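You operate a simulated robot arm through the tools that you are given. There is no shell and no other tool.

You run a simulated robot arm. Do the job below in one go: nothing can be reset, and whatever is moved stays where it is left.

JOB
Measure the three big lettuces and crate the two ripe ones.
Fine: they stand on the orange board; ripe is 20 cm or more on the gauge screen. Switch it on and slide it to each plant. Ripe ones go home in the green crate, the third stays; park the slider and switch off. Leave the caps alone.

Only the result counts: the job must be done as asked and must still hold three seconds after the hand-in. Knocking over, shifting, dropping, spilling or breaking anything else fails it. A push-on lid holds only when it is set on centred and level and pressed home; a screw cap is set on level and turned clockwise until tight.

ROBOT AND FRAMES
A 6-joint arm with a two-finger gripper, fixed in place. Base frame: the origin is on the floor under the middle of its stand, x ahead of it, y to its left, z up; the work surface is at about z = 850. Units: mm, rad, N and s.
It reaches about 1298 mm from its shoulder. Its first joint turns from -2.601 to 2.601 rad. Payload 1.57 kg.
The TCP is the grasp point between the finger pads, 21 mm short of the fingertips. In the tool frame z runs along the fingers and y along their closing line. The gripper opens to 70 mm; its body begins 50 mm behind the TCP.
Orientation is that of the tool frame in the base frame, as a unit quaternion [w, x, y, z]. With the fingers straight down and closing along the base's y, the tool's x points along the base's -x, its y along +y and its z along -z.

CONTROLS
- The arm moves only by the tool send_rows. Its arguments are lists of equal length, an entry for each row: "xyz": the shift along the base's x, y, z in mm, a list of three; "delta_rot": the turn, a rotation vector about the base's x, y, z in rad, a list of three; "fingers": the finger opening in mm, from 0 to 70. In form: {"xyz": [[dx, dy, dz], ...], "delta_rot": [[rx, ry, rz], ...], "fingers": [fingers, ...]}. A call has 1 to 20 rows; each row shifts and turns the commanded pose from where the row before left it. Rows are played at 5 a second. More than 50 mm and 0.15 rad between two rows, or a gripper value outside its range, and nothing of the call is played. A pose out of reach is approached as far as the arm can. The call stops where the force on the tool passes 90 N (or 10 N more than at its start, if that is more) or the arm is blocked; 0.2 s more then pass. Each finger travels about 64.8 mm/s and halts on what it meets, pressing with about 22 N; the grip force reading is that of the motor and also rises with nothing between the fingers. The clock runs only during rows and for 0.2 s after the last one: add rows that do not move to give the fingers time. It gives the time, the measured TCP pose, the force on the tool (base axes), the opening and the grip force at its end, in the units of the frame above (readings bear some noise), with the torque about the TCP (base axes, N m) and any sound that the robot's microphone picked up, and new pictures: "views" is both (left out), scene, wrist or none.
- Cameras (640 x 400 px; columns grow to the right, rows downward): "scene" is fixed at [218.6, 498.2, 1483.1]; the picture's right is [-0.85, -0.52, 0.00], its down [-0.19, 0.31, -0.93] and it looks along [0.49, -0.79, -0.36] (base axes); focal length 356 px, centre (320, 200). "wrist" rides on the gripper at [79, 4, -81] in the tool frame; the picture's right is [-0.05, 1.00, 0.00], its down [-0.67, -0.04, -0.74] and it looks along [-0.74, -0.04, 0.67] (tool axes); focal length 256 px, centre (320, 200). There is no depth. A picture from a camera that has moved, and an enlarged one, comes with that camera's place and axes in the base frame and with its lens.
- slide_trunk(by): slides the trunk up (or, below 0, down) by that many mm; the arm rides with it, the base frame stays. It gives what a move gives, with no picture.
- zoom(camera, box): a new picture of the part [left, top, right, bottom] of that camera's present view, enlarged. The clock stands still meanwhile.
- hand_in(): hands the job in; it is judged then, once.

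Places have to be worked out from the pictures, the camera data and where the tool is seen. Open the gripper and draw the arm clear of the work before you hand the job in, unless the task says otherwise.

The tools are called as a command line: name --argument value ..., lists and objects as JSON in quotes. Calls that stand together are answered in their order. send_rows: Moves the arm, as the interface text tells. Its arguments: {"type":"object","properties":{"xyz":{"type":"array","items":{"type":"array","items":{"type":"number"}}},"delta_rot":{"type":"array","items":{"type":"array","items":{"type":"number"}}},"fingers":{"type":"array","items":{"type":"number"}},"views":{"type":"string","enum":["both","scene","wrist","none"]}},"required":["xyz","delta_rot","fingers"]} The other tools are called the same way: slide_trunk (by) moves the trunk up or down; zoom (camera, box) takes an enlarged picture of a part of a camera's view; hand_in () hands the job in.

At the start:

```text
t: 0.0
position: [533.6, -504.8, 1196.1]
orientation: [0.0, 0.0, 1.0, 0.0]
contact_force: [-0.4, -0.8, -0.1]
wrist_torque: [-0.04, 0.02, 0.01]
finger_gap: 70.1
grip_force: 0.1
trunk travel left (down, up): [-879.0, 91.0]
```

scene: 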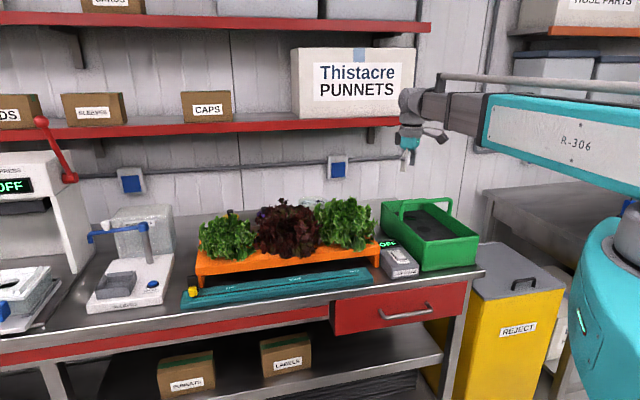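
wrist: 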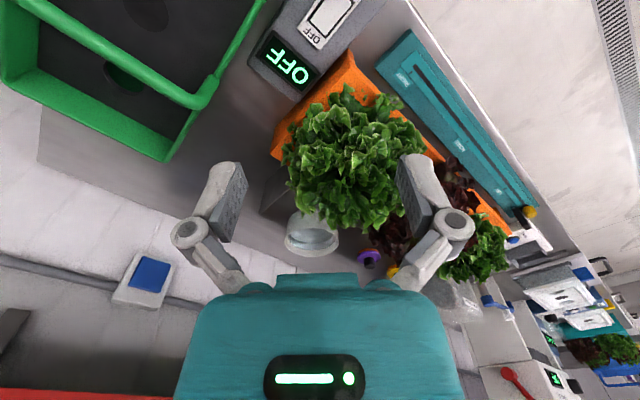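

The start pictures show three lettuces on an orange board, a teal rail with a yellow-knobbed slider at its far end, a gauge box reading OFF, and the green crate. I'll zoom in for detail before moving.

zoom --camera "scene" --box '[170, 180, 330, 320]'

zoom --camera "scene" --box '[310, 180, 490, 300]'

zoom --camera "wrist" --box '[240, 0, 560, 260]'

```text
2.86 times, centred on (250, 250) of scene
camera zoom: at [218.6, 498.2, 1483.1], right [-0.85, -0.52, 0.0], down [-0.19, 0.31, -0.93], along [0.49, -0.79, -0.36], focal length 1018 px, centre (520, 57)
```

zoom: 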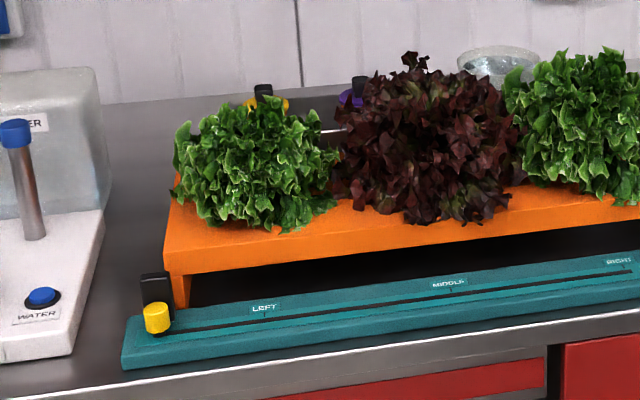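

```text
3.33 times, centred on (400, 240) of scene
camera zoom: at [218.6, 498.2, 1483.1], right [-0.85, -0.52, 0.0], down [-0.19, 0.31, -0.93], along [0.49, -0.79, -0.36], focal length 1188 px, centre (53, 67)
```

zoom: 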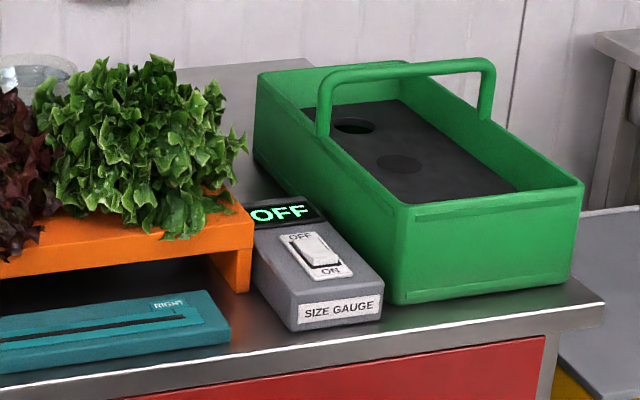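

```text
1.54 times, centred on (400, 130) of wrist
camera zoom: at [453.2, -499.1, 1278.5], right [0.05, 1.0, 0.0], down [0.67, -0.04, 0.74], along [0.74, -0.04, -0.67], focal length 394 px, centre (197, 308)
```

zoom: 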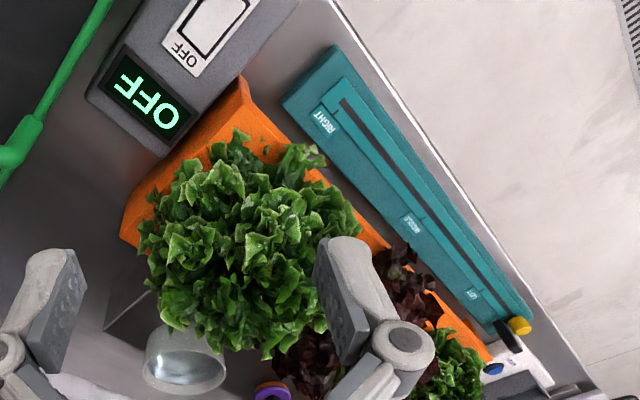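

The gauge reads OFF, its rocker switch has its ON side toward the front, and the crate has a dark insert with round holes. The bench runs diagonally in the base frame, about 42° from x. I'll raise the arm, yaw it to face the wall square-on and look over the board from the front.

send_rows --xyz '[[3, 46, 8], [3, 46, 8], [3, 46, 8], [3, 46, 8], [3, 46, 8], [3, 46, 8], [3, 46, 8], [3, 46, 8]]' --delta_rot '[[0, 0, -0.104], [0, 0, -0.104], [0, 0, -0.104], [0, 0, -0.104], [0, 0, -0.104], [0, 0, -0.104], [0, 0, -0.104], [0, 0, -0.104]]' --fingers '[70, 70, 70, 70, 70, 70, 70, 70]' --views "both"

```text
t: 1.8
position: [558.0, -135.3, 1197.5]
orientation: [0.0, 0.405, 0.914, 0.0]
contact_force: [0.6, 0.8, -0.9]
wrist_torque: [0.01, -0.03, 0.01]
finger_gap: 69.6
grip_force: 0.0
out of reach, approached as far as the arm can: row 1, 2, 3, 4, 5, 6, 7, 8
trunk travel left (down, up): [-879.0, 91.0]
camera wrist: at [506.7, -73.0, 1278.6], right [0.78, 0.63, 0.0], down [0.42, -0.52, 0.75], along [0.47, -0.58, -0.67], focal length 256 px, centre (320, 200)
```

scene: 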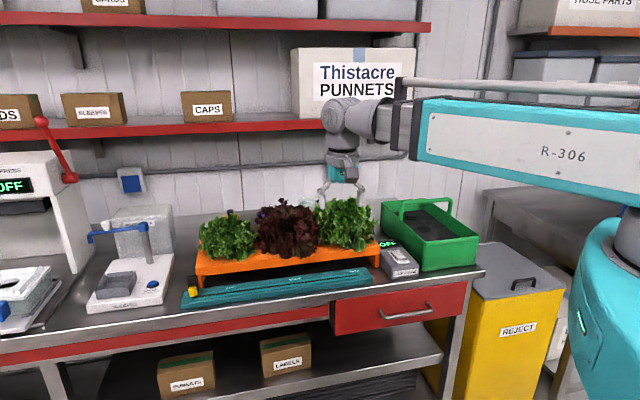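
wrist: 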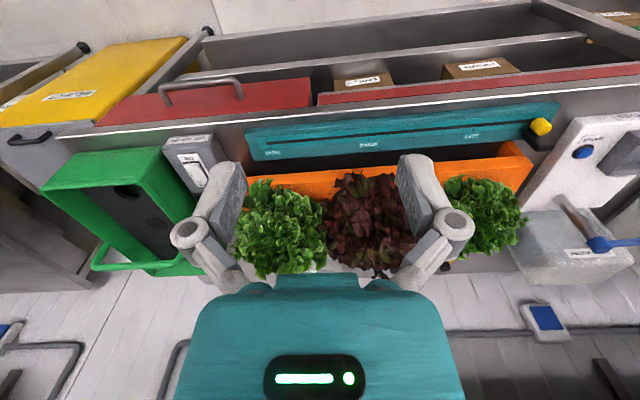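

The arm stopped at z ≈ 1197, apparently its upper limit with the fingers down. I'll zoom in on the wrist picture to see the rail, board, gauge and crate in detail.

zoom --camera "wrist" --box '[220, 90, 580, 300]'

zoom --camera "wrist" --box '[30, 120, 260, 290]'

zoom --camera "scene" --box '[370, 190, 490, 280]'

zoom --camera "scene" --box '[180, 270, 260, 320]'

```text
1.78 times, centred on (400, 195) of wrist
camera zoom: at [506.7, -73.0, 1278.6], right [0.78, 0.63, 0.0], down [0.42, -0.52, 0.75], along [0.47, -0.58, -0.67], focal length 455 px, centre (178, 209)
```

zoom: 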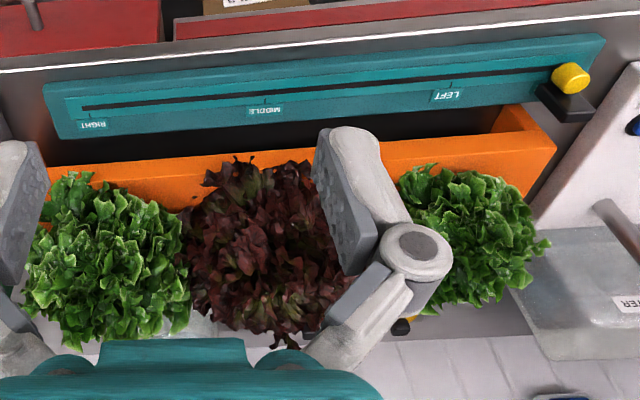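

```text
2.35 times, centred on (145, 205) of wrist
camera zoom: at [506.7, -73.0, 1278.6], right [0.78, 0.63, 0.0], down [0.42, -0.52, 0.75], along [0.47, -0.58, -0.67], focal length 602 px, centre (732, 188)
```

zoom: 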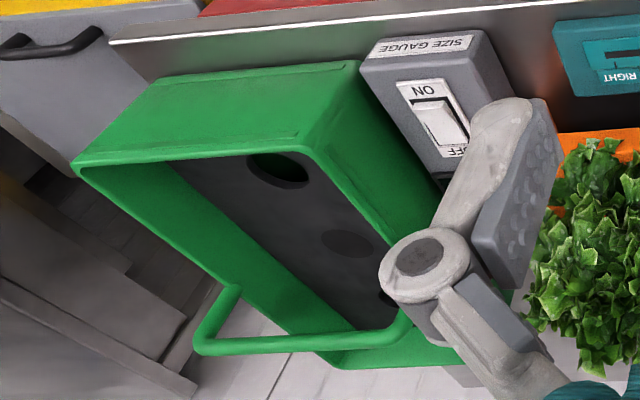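

```text
4.44 times, centred on (430, 235) of scene
camera zoom: at [218.6, 498.2, 1483.1], right [-0.85, -0.52, 0.0], down [-0.19, 0.31, -0.93], along [0.49, -0.79, -0.36], focal length 1584 px, centre (-169, 44)
```

zoom: 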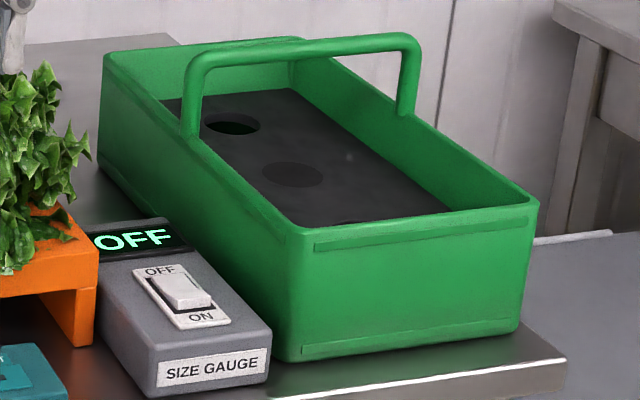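

```text
8.00 times, centred on (220, 295) of scene
camera zoom: at [218.6, 498.2, 1483.1], right [-0.85, -0.52, 0.0], down [-0.19, 0.31, -0.93], along [0.49, -0.79, -0.36], focal length 2851 px, centre (1120, -560)
```

zoom: 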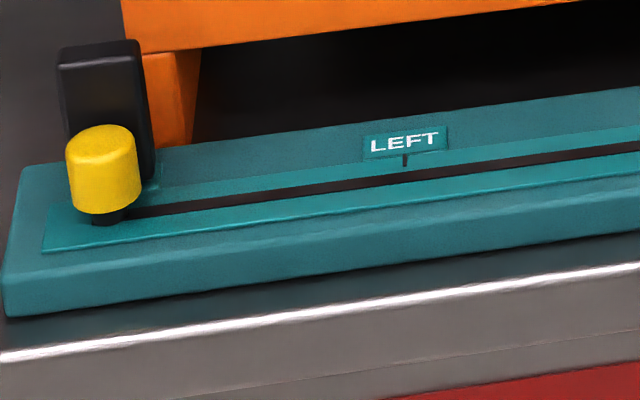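

From both cameras I place the slider knob at about (955, -23, 888) and the LEFT/MIDDLE/RIGHT marks at about (885,-96), (751,-229), (617,-362) on the slot, with the bench at about 45°. The gauge switch is near (520, -485, 905). Next I go closer to the gauge and crate for a better look.

send_rows --xyz '[[-16, -38, -20], [-16, -38, -20], [-16, -38, -20], [-16, -38, -20], [-16, -38, -20], [-16, -38, -20], [-13, -40, -20]]' --delta_rot '[[0, 0, 0.007], [0, 0, 0.007], [0, 0, 0.007], [0, 0, 0.007], [0, 0, 0.007], [0, 0, 0.007], [0, 0, 0.005]]' --fingers '[70, 70, 70, 70, 70, 70, 70]' --views "both"

```text
t: 3.4
position: [445.5, -404.4, 1197.2]
orientation: [0.0, 0.382, 0.924, 0.0]
contact_force: [0.1, 0.0, -0.4]
wrist_torque: [0.05, 0.0, -0.02]
finger_gap: 70.0
grip_force: 0.0
out of reach, approached as far as the arm can: row 1, 2, 3, 4, 5, 6, 7
trunk travel left (down, up): [-879.0, 91.0]
camera wrist: at [392.9, -345.2, 1278.5], right [0.74, 0.67, 0.0], down [0.45, -0.5, 0.74], along [0.5, -0.55, -0.67], focal length 256 px, centre (320, 200)
```

scene: 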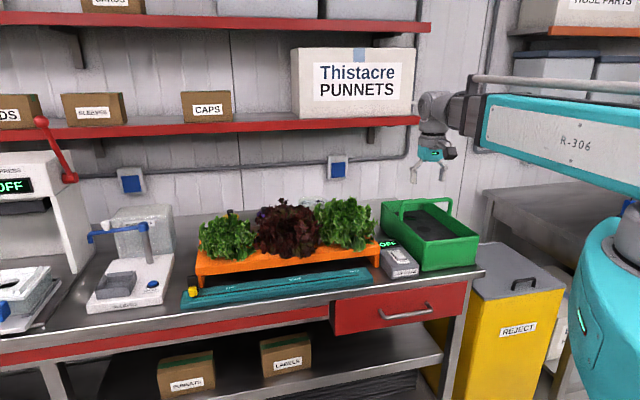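
wrist: 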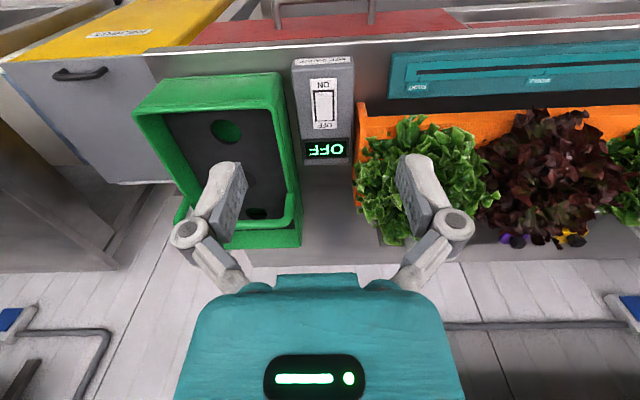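

The height stayed at 1197 although I commanded a descent, so the arm itself may not move in z. I test with a small downward row.

send_rows --xyz '[[0, 0, -30], [0, 0, 0]]' --delta_rot '[[0, 0, 0], [0, 0, 0]]' --fingers '[70, 70]' --views "none"

zoom --camera "wrist" --box '[120, 40, 360, 260]'

zoom --camera "wrist" --box '[340, 30, 640, 260]'

```text
t: 4.0
position: [446.0, -403.4, 1197.2]
orientation: [0.0, 0.382, 0.924, 0.0]
contact_force: [-0.3, 0.1, 0.6]
wrist_torque: [0.0, 0.05, -0.01]
finger_gap: 70.0
grip_force: 0.2
out of reach, approached as far as the arm can: row 1
trunk travel left (down, up): [-879.0, 91.0]
```

```text
1.82 times, centred on (240, 150) of wrist
camera zoom: at [393.1, -344.2, 1278.5], right [0.74, 0.67, 0.0], down [0.45, -0.5, 0.74], along [0.5, -0.55, -0.67], focal length 465 px, centre (466, 291)
```

zoom: 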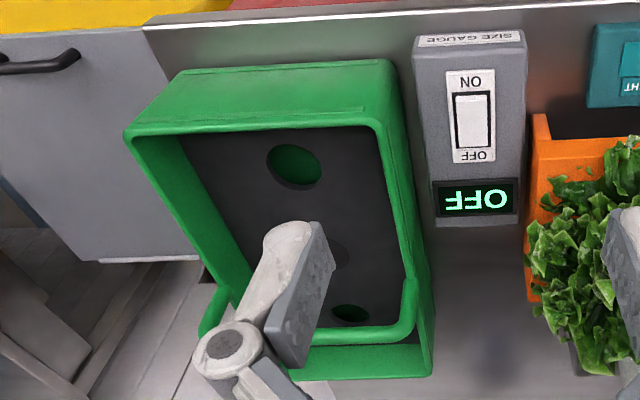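

```text
1.74 times, centred on (490, 145) of wrist
camera zoom: at [393.1, -344.2, 1278.5], right [0.74, 0.67, 0.0], down [0.45, -0.5, 0.74], along [0.5, -0.55, -0.67], focal length 445 px, centre (24, 296)
```

zoom: 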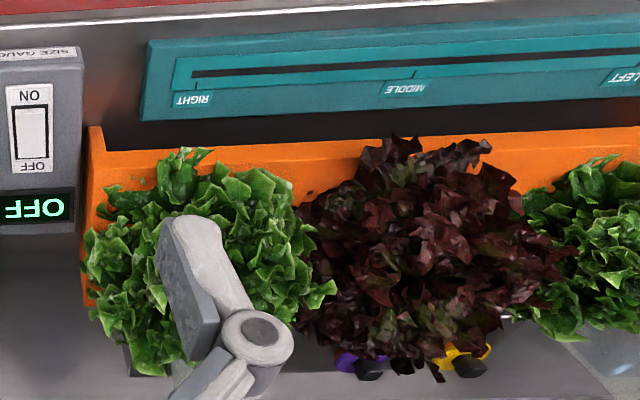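

The zooms show the arm can't change z by itself, so height is set with the trunk. The crate insert shows open holes at the front and back. I lower the trunk by 120 mm here (nothing beneath the gripper) to check how it behaves, then take a closer look.

slide_trunk --by -120

```text
t: 5.5
position: [446.7, -401.9, 1077.4]
orientation: [0.0, 0.383, 0.924, 0.0]
contact_force: [-0.1, 0.0, -0.6]
wrist_torque: [0.01, 0.01, 0.0]
finger_gap: 70.1
grip_force: 0.1
trunk travel left (down, up): [-759.0, 211.0]
```

The trunk works and holds the pose. I close the fingers to look at their closed tips and take the pictures from here.

send_rows --xyz '[[0, 0, 0], [0, 0, 0], [0, 0, 0], [0, 0, 0]]' --delta_rot '[[0, 0, 0], [0, 0, 0], [0, 0, 0], [0, 0, 0]]' --fingers '[0, 0, 0, 0]' --views "both"

zoom --camera "wrist" --box '[60, 0, 380, 200]'

zoom --camera "wrist" --box '[380, 20, 640, 180]'

```text
t: 6.5
position: [445.8, -403.3, 1077.0]
orientation: [0.0, 0.382, 0.924, 0.0]
contact_force: [0.5, 1.1, -0.5]
wrist_torque: [0.03, 0.02, 0.0]
finger_gap: 0.0
grip_force: 22.0
trunk travel left (down, up): [-759.0, 211.0]
camera wrist: at [393.2, -344.0, 1158.6], right [0.74, 0.67, 0.0], down [0.45, -0.5, 0.74], along [0.5, -0.55, -0.67], focal length 256 px, centre (320, 200)
```

scene: 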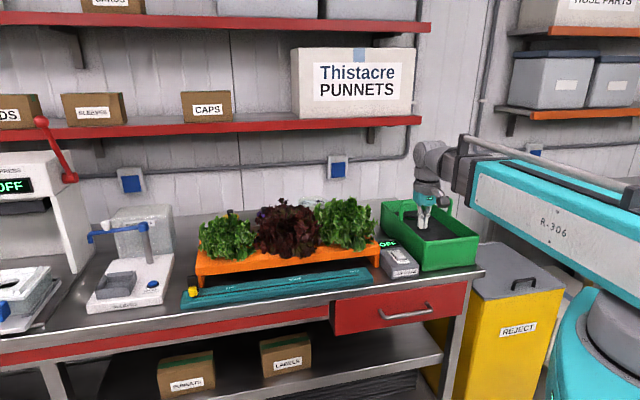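
wrist: 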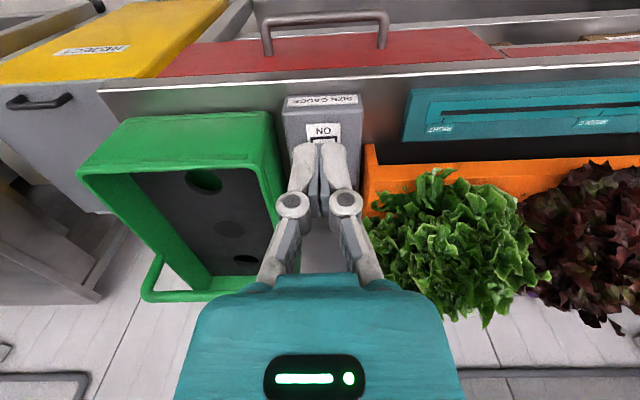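

```text
2.00 times, centred on (220, 100) of wrist
camera zoom: at [393.2, -344.0, 1158.6], right [0.74, 0.67, 0.0], down [0.45, -0.5, 0.74], along [0.5, -0.55, -0.67], focal length 512 px, centre (520, 400)
```

zoom: 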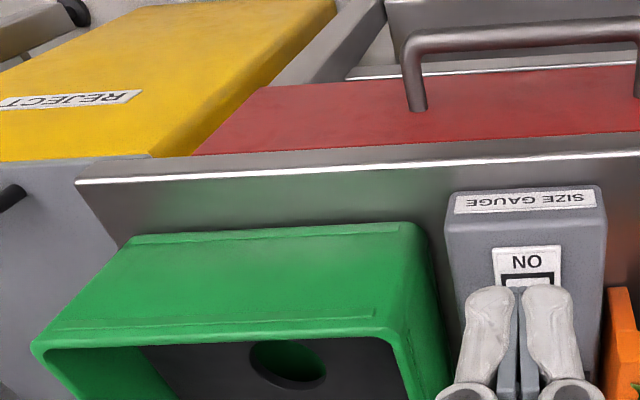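

```text
2.46 times, centred on (510, 100) of wrist
camera zoom: at [393.2, -344.0, 1158.6], right [0.74, 0.67, 0.0], down [0.45, -0.5, 0.74], along [0.5, -0.55, -0.67], focal length 630 px, centre (-148, 446)
```

zoom: 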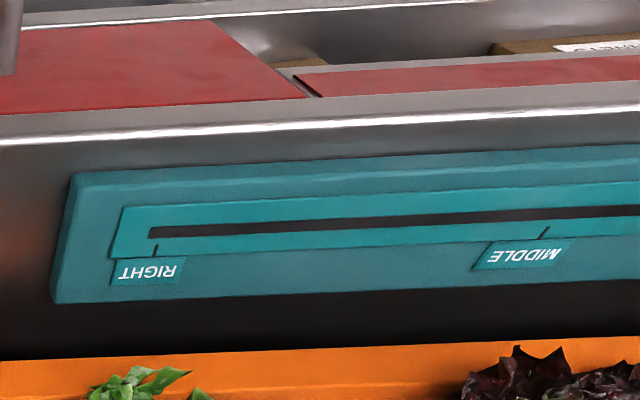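

The closed tips are about 25 mm wide and the rocker is about 27×40 mm, with its raised ON end near (516,-470,915). I move the closed fingertips above the ON half and lower most of the way.

send_rows --xyz '[[25, -24, 0], [25, -24, 0], [24, -24, 0], [0, 0, 0]]' --delta_rot '[[0, 0, 0], [0, 0, 0], [0, 0, 0], [0, 0, 0]]' --fingers '[0, 0, 0, 0]' --views "none"

slide_trunk --by -115

send_rows --xyz '[[0, 0, 0]]' --delta_rot '[[0, 0, 0]]' --fingers '[0]' --views "both"

zoom --camera "scene" --box '[360, 190, 460, 290]'

zoom --camera "wrist" --box '[240, 60, 400, 180]'

```text
t: 7.5
position: [519.5, -475.5, 1076.9]
orientation: [0.0, 0.383, 0.924, 0.0]
contact_force: [-0.1, -1.0, 0.3]
wrist_torque: [0.02, 0.0, -0.03]
finger_gap: 0.0
grip_force: 22.1
trunk travel left (down, up): [-759.0, 211.0]
```

```text
t: 9.0
position: [520.0, -475.5, 962.2]
orientation: [0.0, 0.382, 0.924, 0.0]
contact_force: [1.3, -0.2, 0.1]
wrist_torque: [-0.03, -0.01, 0.03]
finger_gap: 0.1
grip_force: 21.7
trunk travel left (down, up): [-644.0, 326.0]
```

```text
t: 9.4
position: [520.2, -475.5, 962.6]
orientation: [0.0, 0.382, 0.924, 0.001]
contact_force: [0.7, 0.4, 0.1]
wrist_torque: [0.0, -0.03, 0.0]
finger_gap: 0.2
grip_force: 22.7
trunk travel left (down, up): [-644.0, 326.0]
camera wrist: at [467.0, -416.0, 1043.6], right [0.74, 0.67, 0.0], down [0.45, -0.5, 0.74], along [0.5, -0.55, -0.67], focal length 256 px, centre (320, 200)
```

scene: 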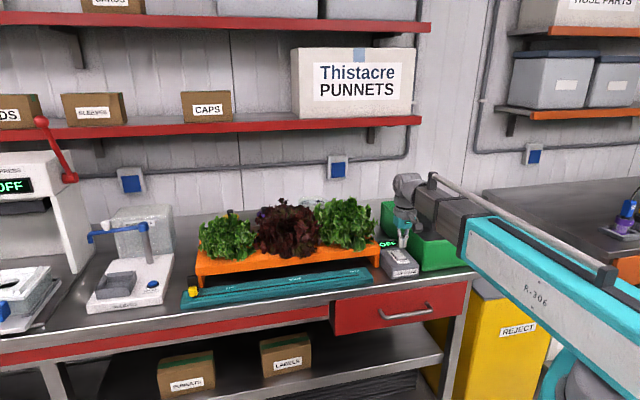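
wrist: 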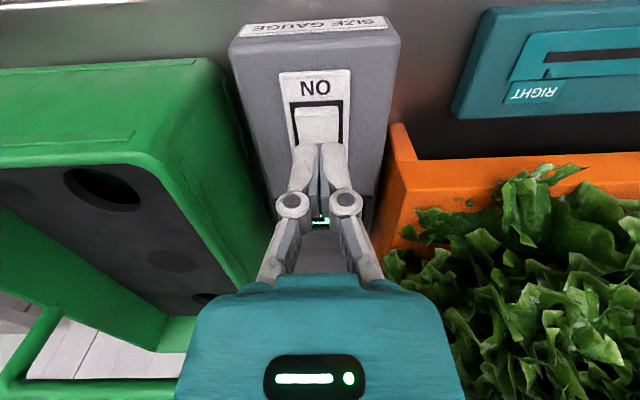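

```text
4.00 times, centred on (410, 240) of scene
camera zoom: at [218.6, 498.2, 1483.1], right [-0.85, -0.52, 0.0], down [-0.19, 0.31, -0.93], along [0.49, -0.79, -0.36], focal length 1425 px, centre (-40, 40)
```

zoom: 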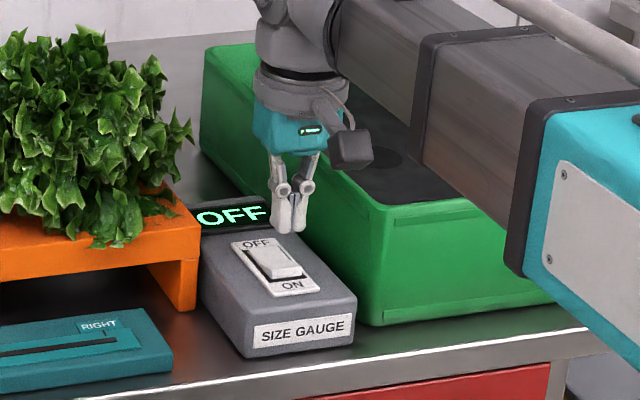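

```text
3.33 times, centred on (320, 120) of wrist
camera zoom: at [467.0, -416.0, 1043.6], right [0.74, 0.67, 0.0], down [0.45, -0.5, 0.74], along [0.5, -0.55, -0.67], focal length 853 px, centre (320, 467)
```

zoom: 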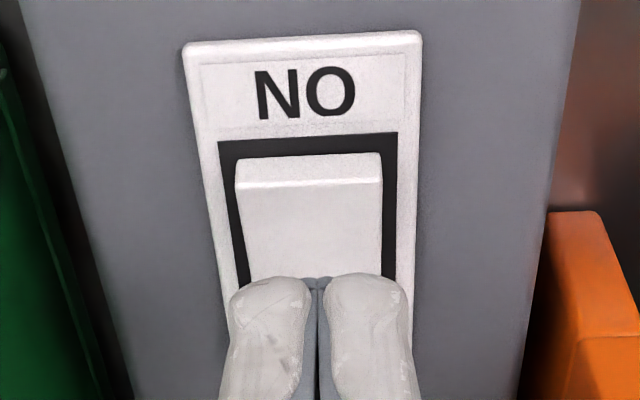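

The tip projects about 10 mm from the rocker's ON edge; I shift 4 mm toward the front and go down in small steps, watching the force.

send_rows --xyz '[[-3, 3, 0], [0, 0, 0]]' --delta_rot '[[0, 0, 0], [0, 0, 0]]' --fingers '[0, 0]' --views "none"

slide_trunk --by -22

slide_trunk --by -5

zoom --camera "wrist" --box '[240, 60, 400, 180]'

zoom --camera "scene" --box '[360, 190, 460, 290]'

```text
t: 10.0
position: [517.9, -472.4, 962.0]
orientation: [0.0, 0.383, 0.924, 0.0]
contact_force: [-0.8, -1.2, 0.1]
wrist_torque: [0.03, 0.0, 0.0]
finger_gap: 0.2
grip_force: 21.6
trunk travel left (down, up): [-644.0, 326.0]
```

```text
t: 10.6
position: [516.3, -471.7, 941.2]
orientation: [0.0, 0.382, 0.924, 0.0]
contact_force: [0.1, 0.2, 0.3]
wrist_torque: [0.0, -0.02, -0.02]
finger_gap: 0.1
grip_force: 21.7
trunk travel left (down, up): [-622.0, 348.0]
```

```text
t: 11.2
position: [517.5, -472.9, 935.8]
orientation: [0.0, 0.382, 0.924, 0.0]
contact_force: [-0.3, -1.6, -1.2]
wrist_torque: [-0.01, 0.0, -0.05]
finger_gap: 0.0
grip_force: 22.0
trunk travel left (down, up): [-617.0, 353.0]
```

```text
3.33 times, centred on (320, 120) of wrist
camera zoom: at [464.3, -413.2, 1016.5], right [0.74, 0.67, 0.0], down [0.45, -0.5, 0.74], along [0.5, -0.55, -0.67], focal length 853 px, centre (320, 467)
```

zoom: 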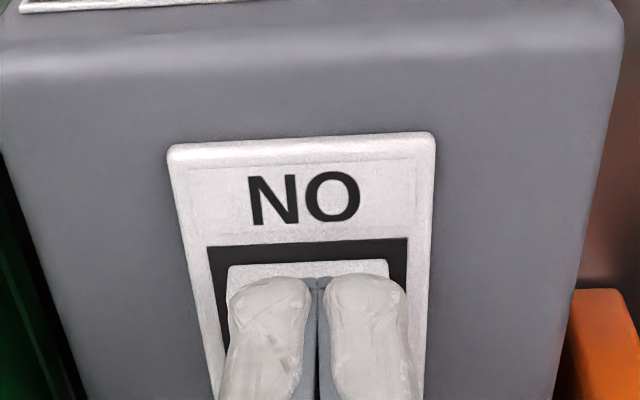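

```text
4.00 times, centred on (410, 240) of scene
camera zoom: at [218.6, 498.2, 1483.1], right [-0.85, -0.52, 0.0], down [-0.19, 0.31, -0.93], along [0.49, -0.79, -0.36], focal length 1425 px, centre (-40, 40)
```

zoom: 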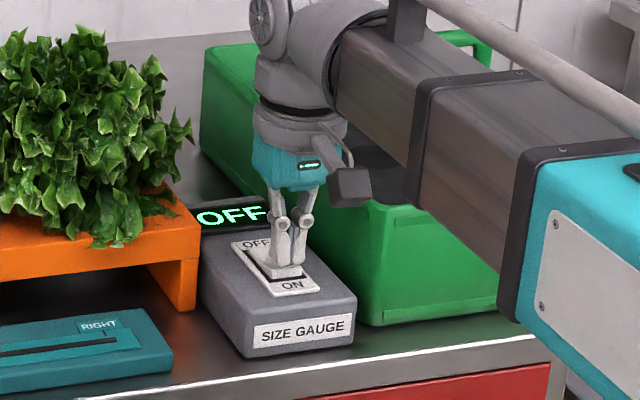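

The tips are now just over the ON half of the rocker. I continue down in 4 mm steps.

slide_trunk --by -4

slide_trunk --by -4

zoom --camera "scene" --box '[360, 190, 460, 290]'

```text
t: 11.7
position: [518.0, -472.3, 931.3]
orientation: [0.0, 0.382, 0.924, 0.0]
contact_force: [0.2, 0.1, 0.2]
wrist_torque: [0.02, 0.02, 0.01]
finger_gap: 0.0
grip_force: 21.7
trunk travel left (down, up): [-613.0, 357.0]
```

```text
t: 12.2
position: [517.6, -471.6, 926.7]
orientation: [0.0, 0.382, 0.924, 0.0]
contact_force: [-0.7, 0.3, 1.2]
wrist_torque: [-0.01, 0.03, 0.01]
finger_gap: 5.9
grip_force: 28.3
trunk travel left (down, up): [-609.0, 361.0]
```

```text
4.00 times, centred on (410, 240) of scene
camera zoom: at [218.6, 498.2, 1483.1], right [-0.85, -0.52, 0.0], down [-0.19, 0.31, -0.93], along [0.49, -0.79, -0.36], focal length 1425 px, centre (-40, 40)
```

zoom: 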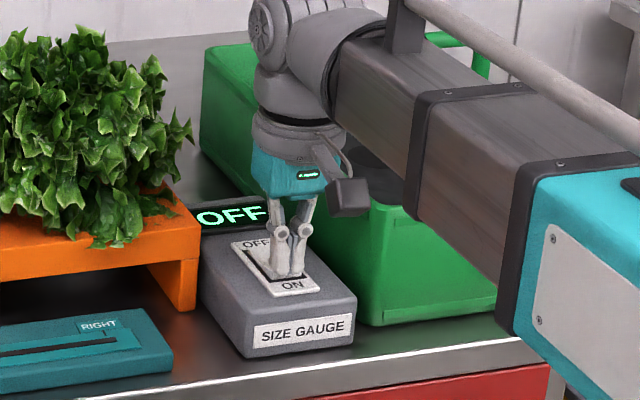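

Contact seems to begin (fingers flexed slightly), the screen still reads OFF. I press a little further.

slide_trunk --by -3

zoom --camera "scene" --box '[360, 190, 460, 290]'

zoom --camera "wrist" --box '[240, 60, 400, 180]'

```text
t: 12.8
position: [517.8, -472.8, 924.4]
orientation: [0.0, 0.383, 0.924, 0.0]
contact_force: [-0.6, -0.1, 0.3]
wrist_torque: [-0.02, 0.02, -0.01]
finger_gap: 0.0
grip_force: 28.7
trunk travel left (down, up): [-606.0, 364.0]
```

```text
4.00 times, centred on (410, 240) of scene
camera zoom: at [218.6, 498.2, 1483.1], right [-0.85, -0.52, 0.0], down [-0.19, 0.31, -0.93], along [0.49, -0.79, -0.36], focal length 1425 px, centre (-40, 40)
```

zoom: 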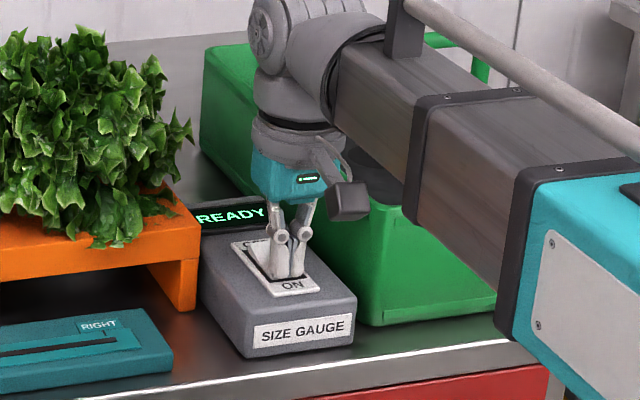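

```text
3.33 times, centred on (320, 120) of wrist
camera zoom: at [464.3, -413.2, 1005.5], right [0.74, 0.67, 0.0], down [0.45, -0.5, 0.74], along [0.5, -0.55, -0.67], focal length 853 px, centre (320, 467)
```

zoom: 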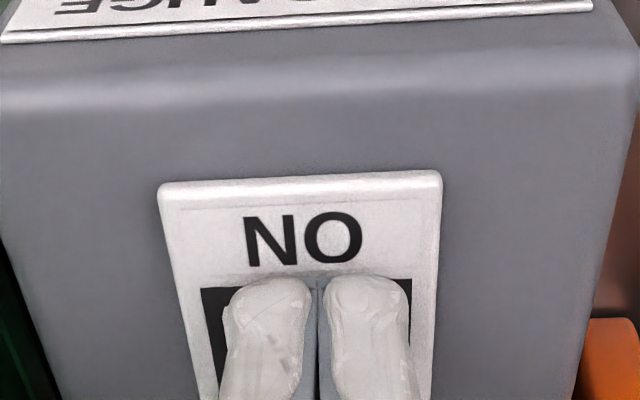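

The screen reads READY, so the gauge is on. The arm appears to be a straight telescoping beam from the base, so I raise the trunk, swing clear in front of the lettuces, and go above the slider knob with the fingers open.

slide_trunk --by 200

send_rows --xyz '[[-21, 21, 0], [-21, 21, 0], [33.6, 34.5, 0], [33.6, 34.5, 0], [33.6, 34.5, 0], [33.6, 34.5, 0], [33.6, 34.5, 0], [33.6, 34.5, 0], [33.6, 34.5, 0], [33.6, 34.5, 0], [33.6, 34.5, 0], [33.6, 34.5, 0], [33.6, 34.5, 0], [33.6, 34.5, 0], [33.6, 34.5, 0], [0, 0, 0]]' --delta_rot '[[0, 0, 0], [0, 0, 0], [0, 0, 0], [0, 0, 0], [0, 0, 0], [0, 0, 0], [0, 0, 0], [0, 0, 0], [0, 0, 0], [0, 0, 0], [0, 0, 0], [0, 0, 0], [0, 0, 0], [0, 0, 0], [0, 0, 0], [0, 0, 0]]' --fingers '[70, 70, 70, 70, 70, 70, 70, 70, 70, 70, 70, 70, 70, 70, 70, 70]' --views "both"

```text
t: 14.9
position: [517.1, -472.3, 1123.8]
orientation: [0.0, 0.383, 0.924, -0.001]
contact_force: [-1.0, 1.0, -0.1]
wrist_torque: [-0.03, 0.01, 0.02]
finger_gap: 0.2
grip_force: 28.2
trunk travel left (down, up): [-806.0, 164.0]
```

```text
t: 18.3
position: [914.8, 21.7, 1125.5]
orientation: [0.0, 0.382, 0.924, 0.0]
contact_force: [-0.1, -0.3, -0.2]
wrist_torque: [-0.01, -0.03, -0.01]
finger_gap: 70.2
grip_force: 0.0
trunk travel left (down, up): [-806.0, 164.0]
camera wrist: at [861.0, 79.8, 1205.5], right [0.74, 0.67, 0.0], down [0.45, -0.5, 0.74], along [0.5, -0.55, -0.67], focal length 256 px, centre (320, 200)
```

scene: 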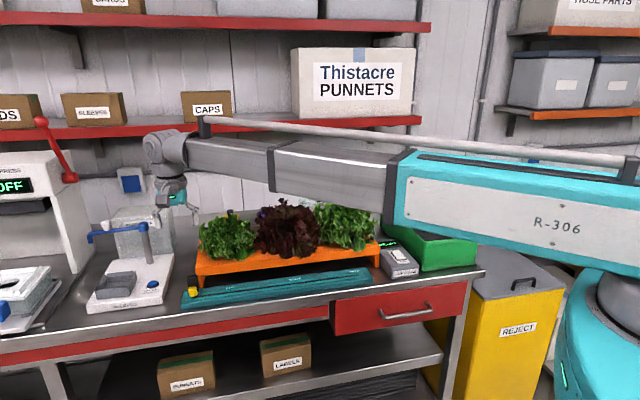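
wrist: 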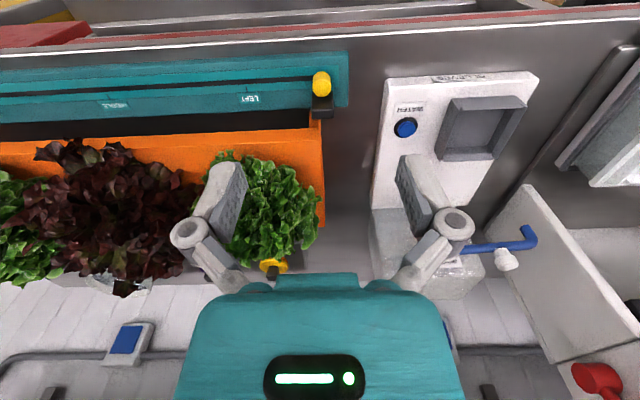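

The picture confirms the straight telescoping beam, and the knob is at about (954.5,-22), as before. I zoom on the knob and left lettuce to check clearances.

zoom --camera "wrist" --box '[280, 50, 360, 130]'

zoom --camera "wrist" --box '[160, 120, 360, 300]'

zoom --camera "scene" --box '[360, 190, 460, 290]'

```text
5.00 times, centred on (320, 90) of wrist
camera zoom: at [861.0, 79.8, 1205.5], right [0.74, 0.67, 0.0], down [0.45, -0.5, 0.74], along [0.5, -0.55, -0.67], focal length 1280 px, centre (320, 750)
```

zoom: 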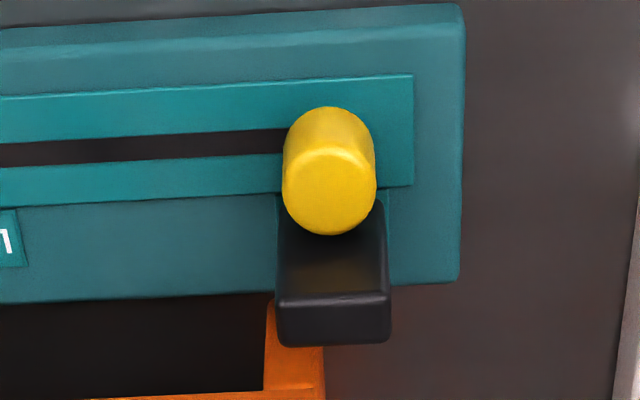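

```text
2.22 times, centred on (260, 210) of wrist
camera zoom: at [861.0, 79.8, 1205.5], right [0.74, 0.67, 0.0], down [0.45, -0.5, 0.74], along [0.5, -0.55, -0.67], focal length 569 px, centre (453, 178)
```

zoom: 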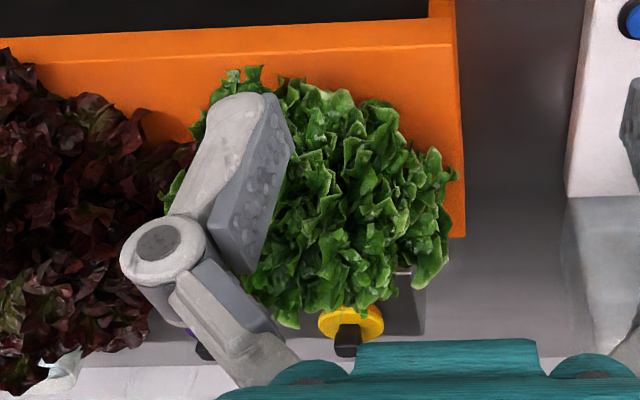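

```text
4.00 times, centred on (410, 240) of scene
camera zoom: at [218.6, 498.2, 1483.1], right [-0.85, -0.52, 0.0], down [-0.19, 0.31, -0.93], along [0.49, -0.79, -0.36], focal length 1425 px, centre (-40, 40)
```

zoom: 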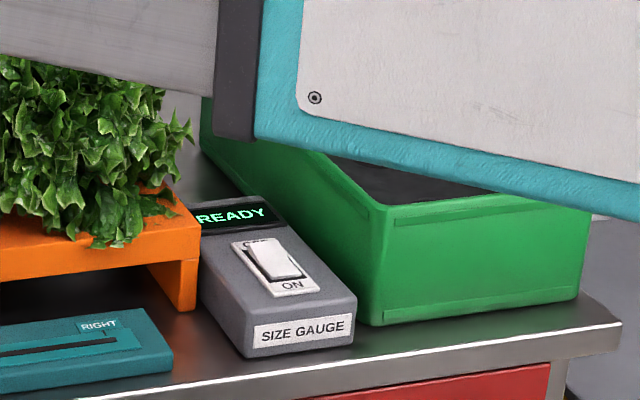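

The knob is 23 mm wide with a 27 mm fin just behind it, and there's clearance to the board. I move over the knob and lower to just above grasp height.

send_rows --xyz '[[20, -21.5, 0], [20, -22, 0], [0, 0, 0]]' --delta_rot '[[0, 0, 0], [0, 0, 0], [0, 0, 0]]' --fingers '[70, 70, 70]' --views "none"

slide_trunk --by -180

send_rows --xyz '[[0, 0, 0]]' --delta_rot '[[0, 0, 0]]' --fingers '[70]' --views "both"

zoom --camera "scene" --box '[140, 200, 260, 310]'

```text
t: 19.1
position: [954.2, -25.1, 1124.6]
orientation: [0.0, 0.383, 0.924, 0.0]
contact_force: [-0.3, -0.1, -0.5]
wrist_torque: [-0.02, -0.03, -0.02]
finger_gap: 69.9
grip_force: 0.0
trunk travel left (down, up): [-806.0, 164.0]
```

```text
t: 21.1
position: [953.0, -25.4, 943.7]
orientation: [0.0, 0.383, 0.924, 0.0]
contact_force: [0.3, 0.1, -0.2]
wrist_torque: [0.04, -0.01, -0.01]
finger_gap: 70.1
grip_force: 0.1
trunk travel left (down, up): [-626.0, 344.0]
```

```text
t: 21.5
position: [954.0, -24.2, 945.1]
orientation: [0.0, 0.383, 0.924, 0.0]
contact_force: [-0.6, 0.7, -0.7]
wrist_torque: [0.01, 0.02, 0.01]
finger_gap: 70.1
grip_force: 0.1
trunk travel left (down, up): [-626.0, 344.0]
camera wrist: at [900.4, 34.4, 1025.4], right [0.74, 0.67, 0.0], down [0.45, -0.5, 0.74], along [0.5, -0.55, -0.67], focal length 256 px, centre (320, 200)
```

scene: 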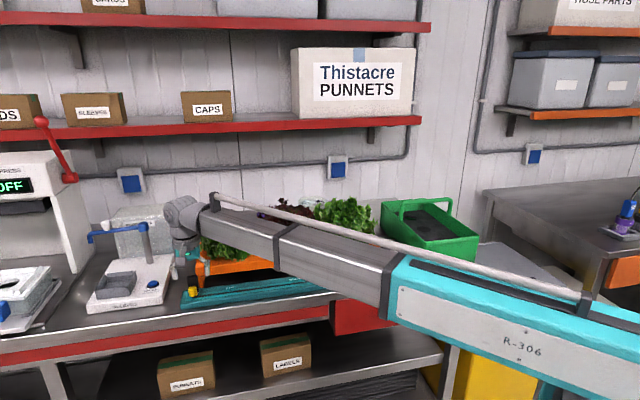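
wrist: 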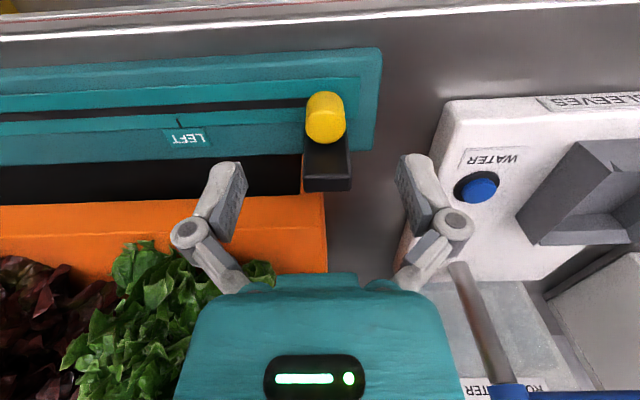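

```text
3.64 times, centred on (200, 255) of scene
camera zoom: at [218.6, 498.2, 1483.1], right [-0.85, -0.52, 0.0], down [-0.19, 0.31, -0.93], along [0.49, -0.79, -0.36], focal length 1296 px, centre (756, 0)
```

zoom: 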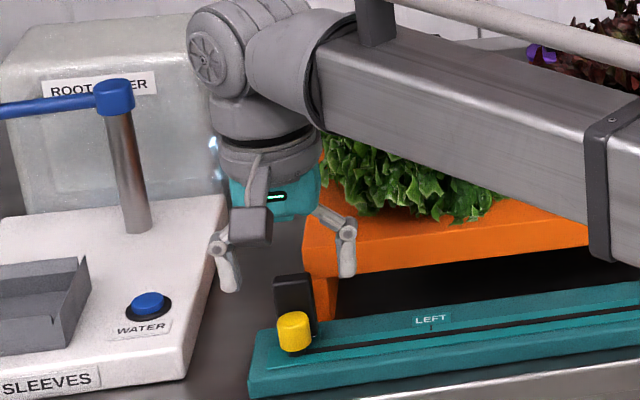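

The knob is at (956,-22), top at z ≈ 899, rail top ≈ 865. I centre by +2 mm in x and y, narrow to 50 mm, lower to TCP ≈ 896 and check.

send_rows --xyz '[[2, 2, 0], [0, 0, 0]]' --delta_rot '[[0, 0, 0], [0, 0, 0]]' --fingers '[50, 50]' --views "none"

slide_trunk --by -48

send_rows --xyz '[[0, 0, 0]]' --delta_rot '[[0, 0, 0]]' --fingers '[50]' --views "wrist"

zoom --camera "scene" --box '[140, 200, 260, 310]'

```text
t: 22.1
position: [956.5, -23.2, 944.2]
orientation: [0.0, 0.383, 0.924, 0.001]
contact_force: [0.9, 0.6, -0.2]
wrist_torque: [-0.03, -0.01, -0.01]
finger_gap: 49.9
grip_force: 0.0
trunk travel left (down, up): [-626.0, 344.0]
```

```text
t: 23.0
position: [955.4, -24.7, 897.1]
orientation: [0.0, 0.383, 0.924, 0.001]
contact_force: [0.7, -0.2, -0.3]
wrist_torque: [-0.03, -0.02, -0.01]
finger_gap: 50.1
grip_force: 0.0
trunk travel left (down, up): [-578.0, 392.0]
```

```text
t: 23.4
position: [955.9, -24.4, 896.1]
orientation: [0.0, 0.383, 0.924, 0.0]
contact_force: [0.0, -0.1, 0.5]
wrist_torque: [0.01, 0.0, 0.02]
finger_gap: 49.8
grip_force: 0.0
trunk travel left (down, up): [-578.0, 392.0]
camera wrist: at [902.4, 35.9, 977.4], right [0.74, 0.67, 0.0], down [0.45, -0.5, 0.74], along [0.5, -0.55, -0.67], focal length 256 px, centre (320, 200)
```

wrist: 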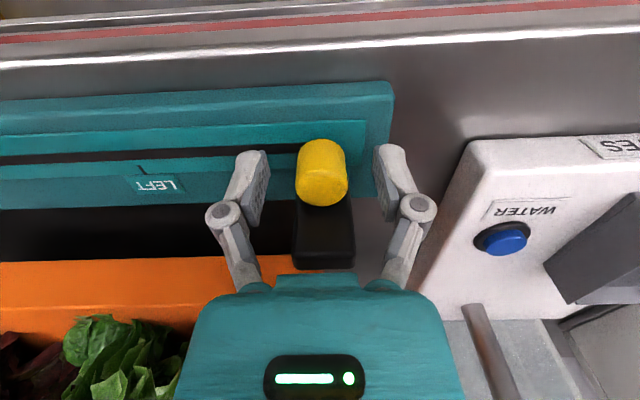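

```text
3.64 times, centred on (200, 255) of scene
camera zoom: at [218.6, 498.2, 1483.1], right [-0.85, -0.52, 0.0], down [-0.19, 0.31, -0.93], along [0.49, -0.79, -0.36], focal length 1296 px, centre (756, 0)
```

zoom: 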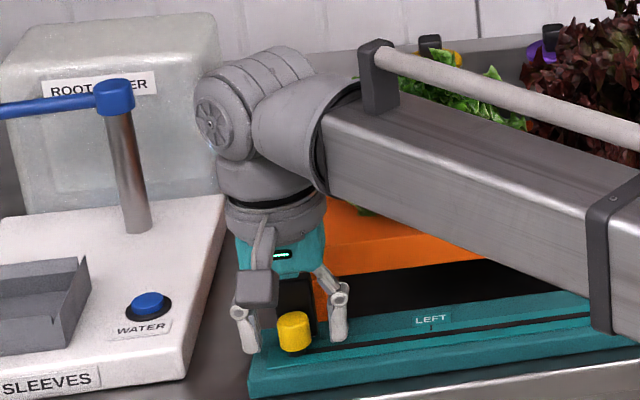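

The fingers straddle the knob cleanly. I close on it.

send_rows --xyz '[[0, 0, 0], [0, 0, 0], [0, 0, 0], [0, 0, 0]]' --delta_rot '[[0, 0, 0], [0, 0, 0], [0, 0, 0], [0, 0, 0]]' --fingers '[15, 15, 15, 15]' --views "wrist"

```text
t: 24.4
position: [955.4, -23.3, 897.0]
orientation: [0.0, 0.382, 0.924, -0.001]
contact_force: [1.6, -0.3, 1.7]
wrist_torque: [0.03, 0.0, 0.0]
finger_gap: 21.7
grip_force: 31.6
trunk travel left (down, up): [-578.0, 392.0]
camera wrist: at [902.4, 35.9, 977.5], right [0.74, 0.67, 0.0], down [0.45, -0.5, 0.74], along [0.5, -0.55, -0.67], focal length 256 px, centre (320, 200)
```

wrist: 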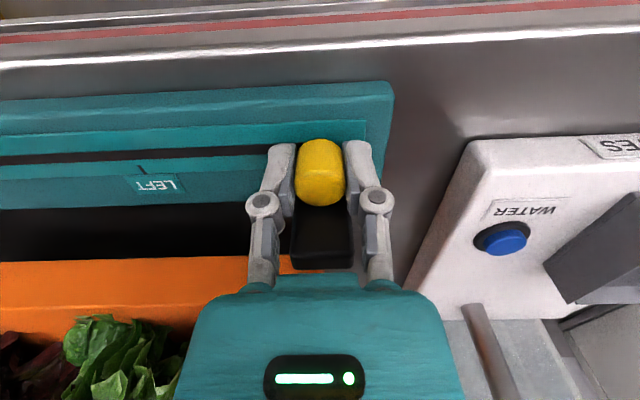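

The knob is gripped at 21.7 mm. I slide it about 100 mm along the slot to the LEFT mark.

send_rows --xyz '[[-10, -9.9, 0], [-14, -13.9, 0], [-14, -13.9, 0], [-14, -13.9, 0], [-12, -12, 0], [-7, -7, 0], [0, 0, 0]]' --delta_rot '[[0, 0, 0], [0, 0, 0], [0, 0, 0], [0, 0, 0], [0, 0, 0], [0, 0, 0], [0, 0, 0]]' --fingers '[15, 15, 15, 15, 15, 15, 15]' --views "both"

zoom --camera "wrist" --box '[220, 120, 420, 260]'

zoom --camera "scene" --box '[340, 200, 460, 290]'

```text
t: 26.0
position: [884.5, -94.0, 896.3]
orientation: [0.002, 0.383, 0.924, 0.0]
contact_force: [10.6, -8.6, 9.5]
wrist_torque: [-0.37, -0.38, 0.01]
finger_gap: 21.5
grip_force: 31.8
trunk travel left (down, up): [-578.0, 392.0]
camera wrist: at [830.8, -35.4, 977.4], right [0.74, 0.67, 0.0], down [0.45, -0.5, 0.75], along [0.5, -0.55, -0.67], focal length 256 px, centre (320, 200)
```

scene: 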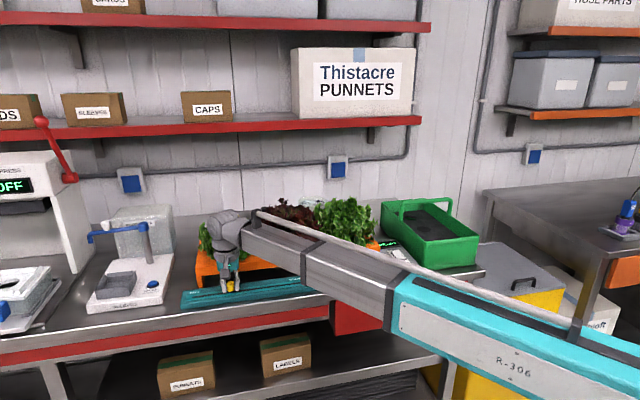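
wrist: 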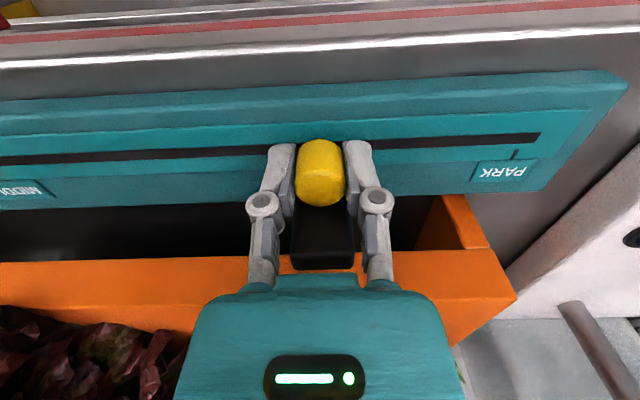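

```text
2.86 times, centred on (320, 190) of wrist
camera zoom: at [830.8, -35.4, 977.4], right [0.74, 0.67, 0.0], down [0.45, -0.5, 0.75], along [0.5, -0.55, -0.67], focal length 731 px, centre (320, 229)
```

zoom: 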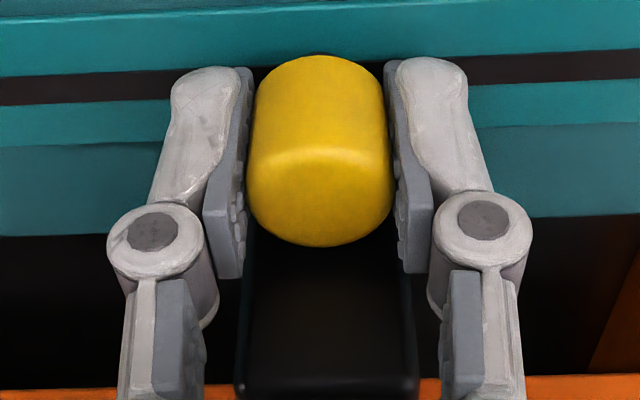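

```text
4.44 times, centred on (400, 245) of scene
camera zoom: at [218.6, 498.2, 1483.1], right [-0.85, -0.52, 0.0], down [-0.19, 0.31, -0.93], along [0.49, -0.79, -0.36], focal length 1584 px, centre (-36, 0)
```

zoom: 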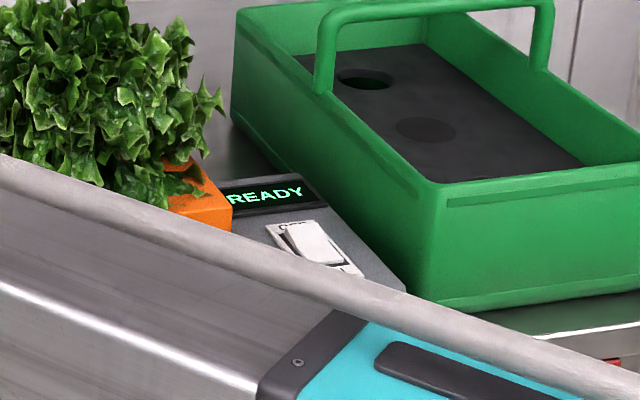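

The slider moved; the screen still shows READY. I look at how the slider lines up with the LEFT mark from the scene camera.

zoom --camera "scene" --box '[190, 255, 290, 315]'

zoom --camera "scene" --box '[210, 265, 260, 305]'

```text
6.40 times, centred on (240, 285) of scene
camera zoom: at [218.6, 498.2, 1483.1], right [-0.85, -0.52, 0.0], down [-0.19, 0.31, -0.93], along [0.49, -0.79, -0.36], focal length 2281 px, centre (832, -344)
```

zoom: 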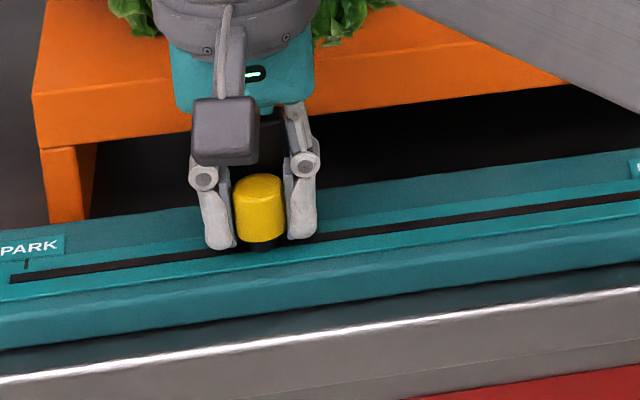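

```text
10.00 times, centred on (235, 285) of scene
camera zoom: at [218.6, 498.2, 1483.1], right [-0.85, -0.52, 0.0], down [-0.19, 0.31, -0.93], along [0.49, -0.79, -0.36], focal length 3563 px, centre (1170, -650)
```

zoom: 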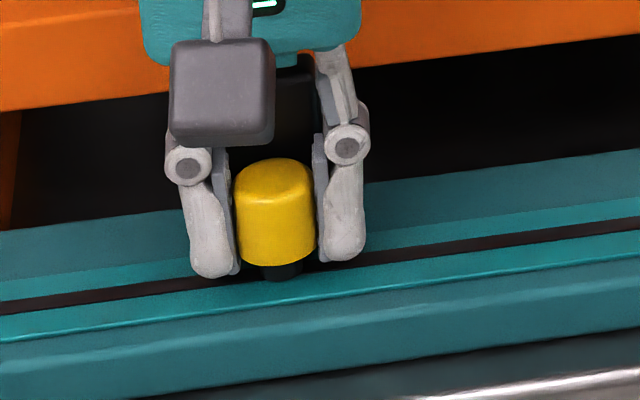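

The slider post lines up with the LEFT tick within about 1 mm in the scene camera. I wait a second to see whether the screen updates.

send_rows --xyz '[[0, 0, 0], [0, 0, 0], [0, 0, 0], [0, 0, 0], [0, 0, 0], [0, 0, 0]]' --delta_rot '[[0, 0, 0], [0, 0, 0], [0, 0, 0], [0, 0, 0], [0, 0, 0], [0, 0, 0]]' --fingers '[15, 15, 15, 15, 15, 15]' --views "none"

zoom --camera "scene" --box '[340, 200, 460, 290]'

```text
t: 27.4
position: [884.1, -95.2, 895.5]
orientation: [0.0, 0.382, 0.924, 0.0]
contact_force: [13.7, -11.3, 11.7]
wrist_torque: [-0.19, -0.25, 0.0]
finger_gap: 21.5
grip_force: 32.4
trunk travel left (down, up): [-578.0, 392.0]
```

```text
4.44 times, centred on (400, 245) of scene
camera zoom: at [218.6, 498.2, 1483.1], right [-0.85, -0.52, 0.0], down [-0.19, 0.31, -0.93], along [0.49, -0.79, -0.36], focal length 1584 px, centre (-36, 0)
```

zoom: 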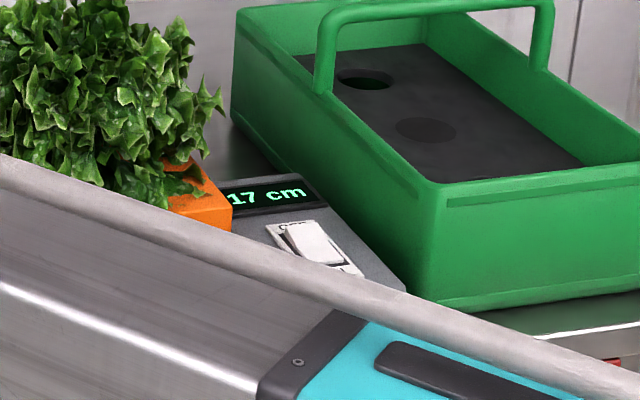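

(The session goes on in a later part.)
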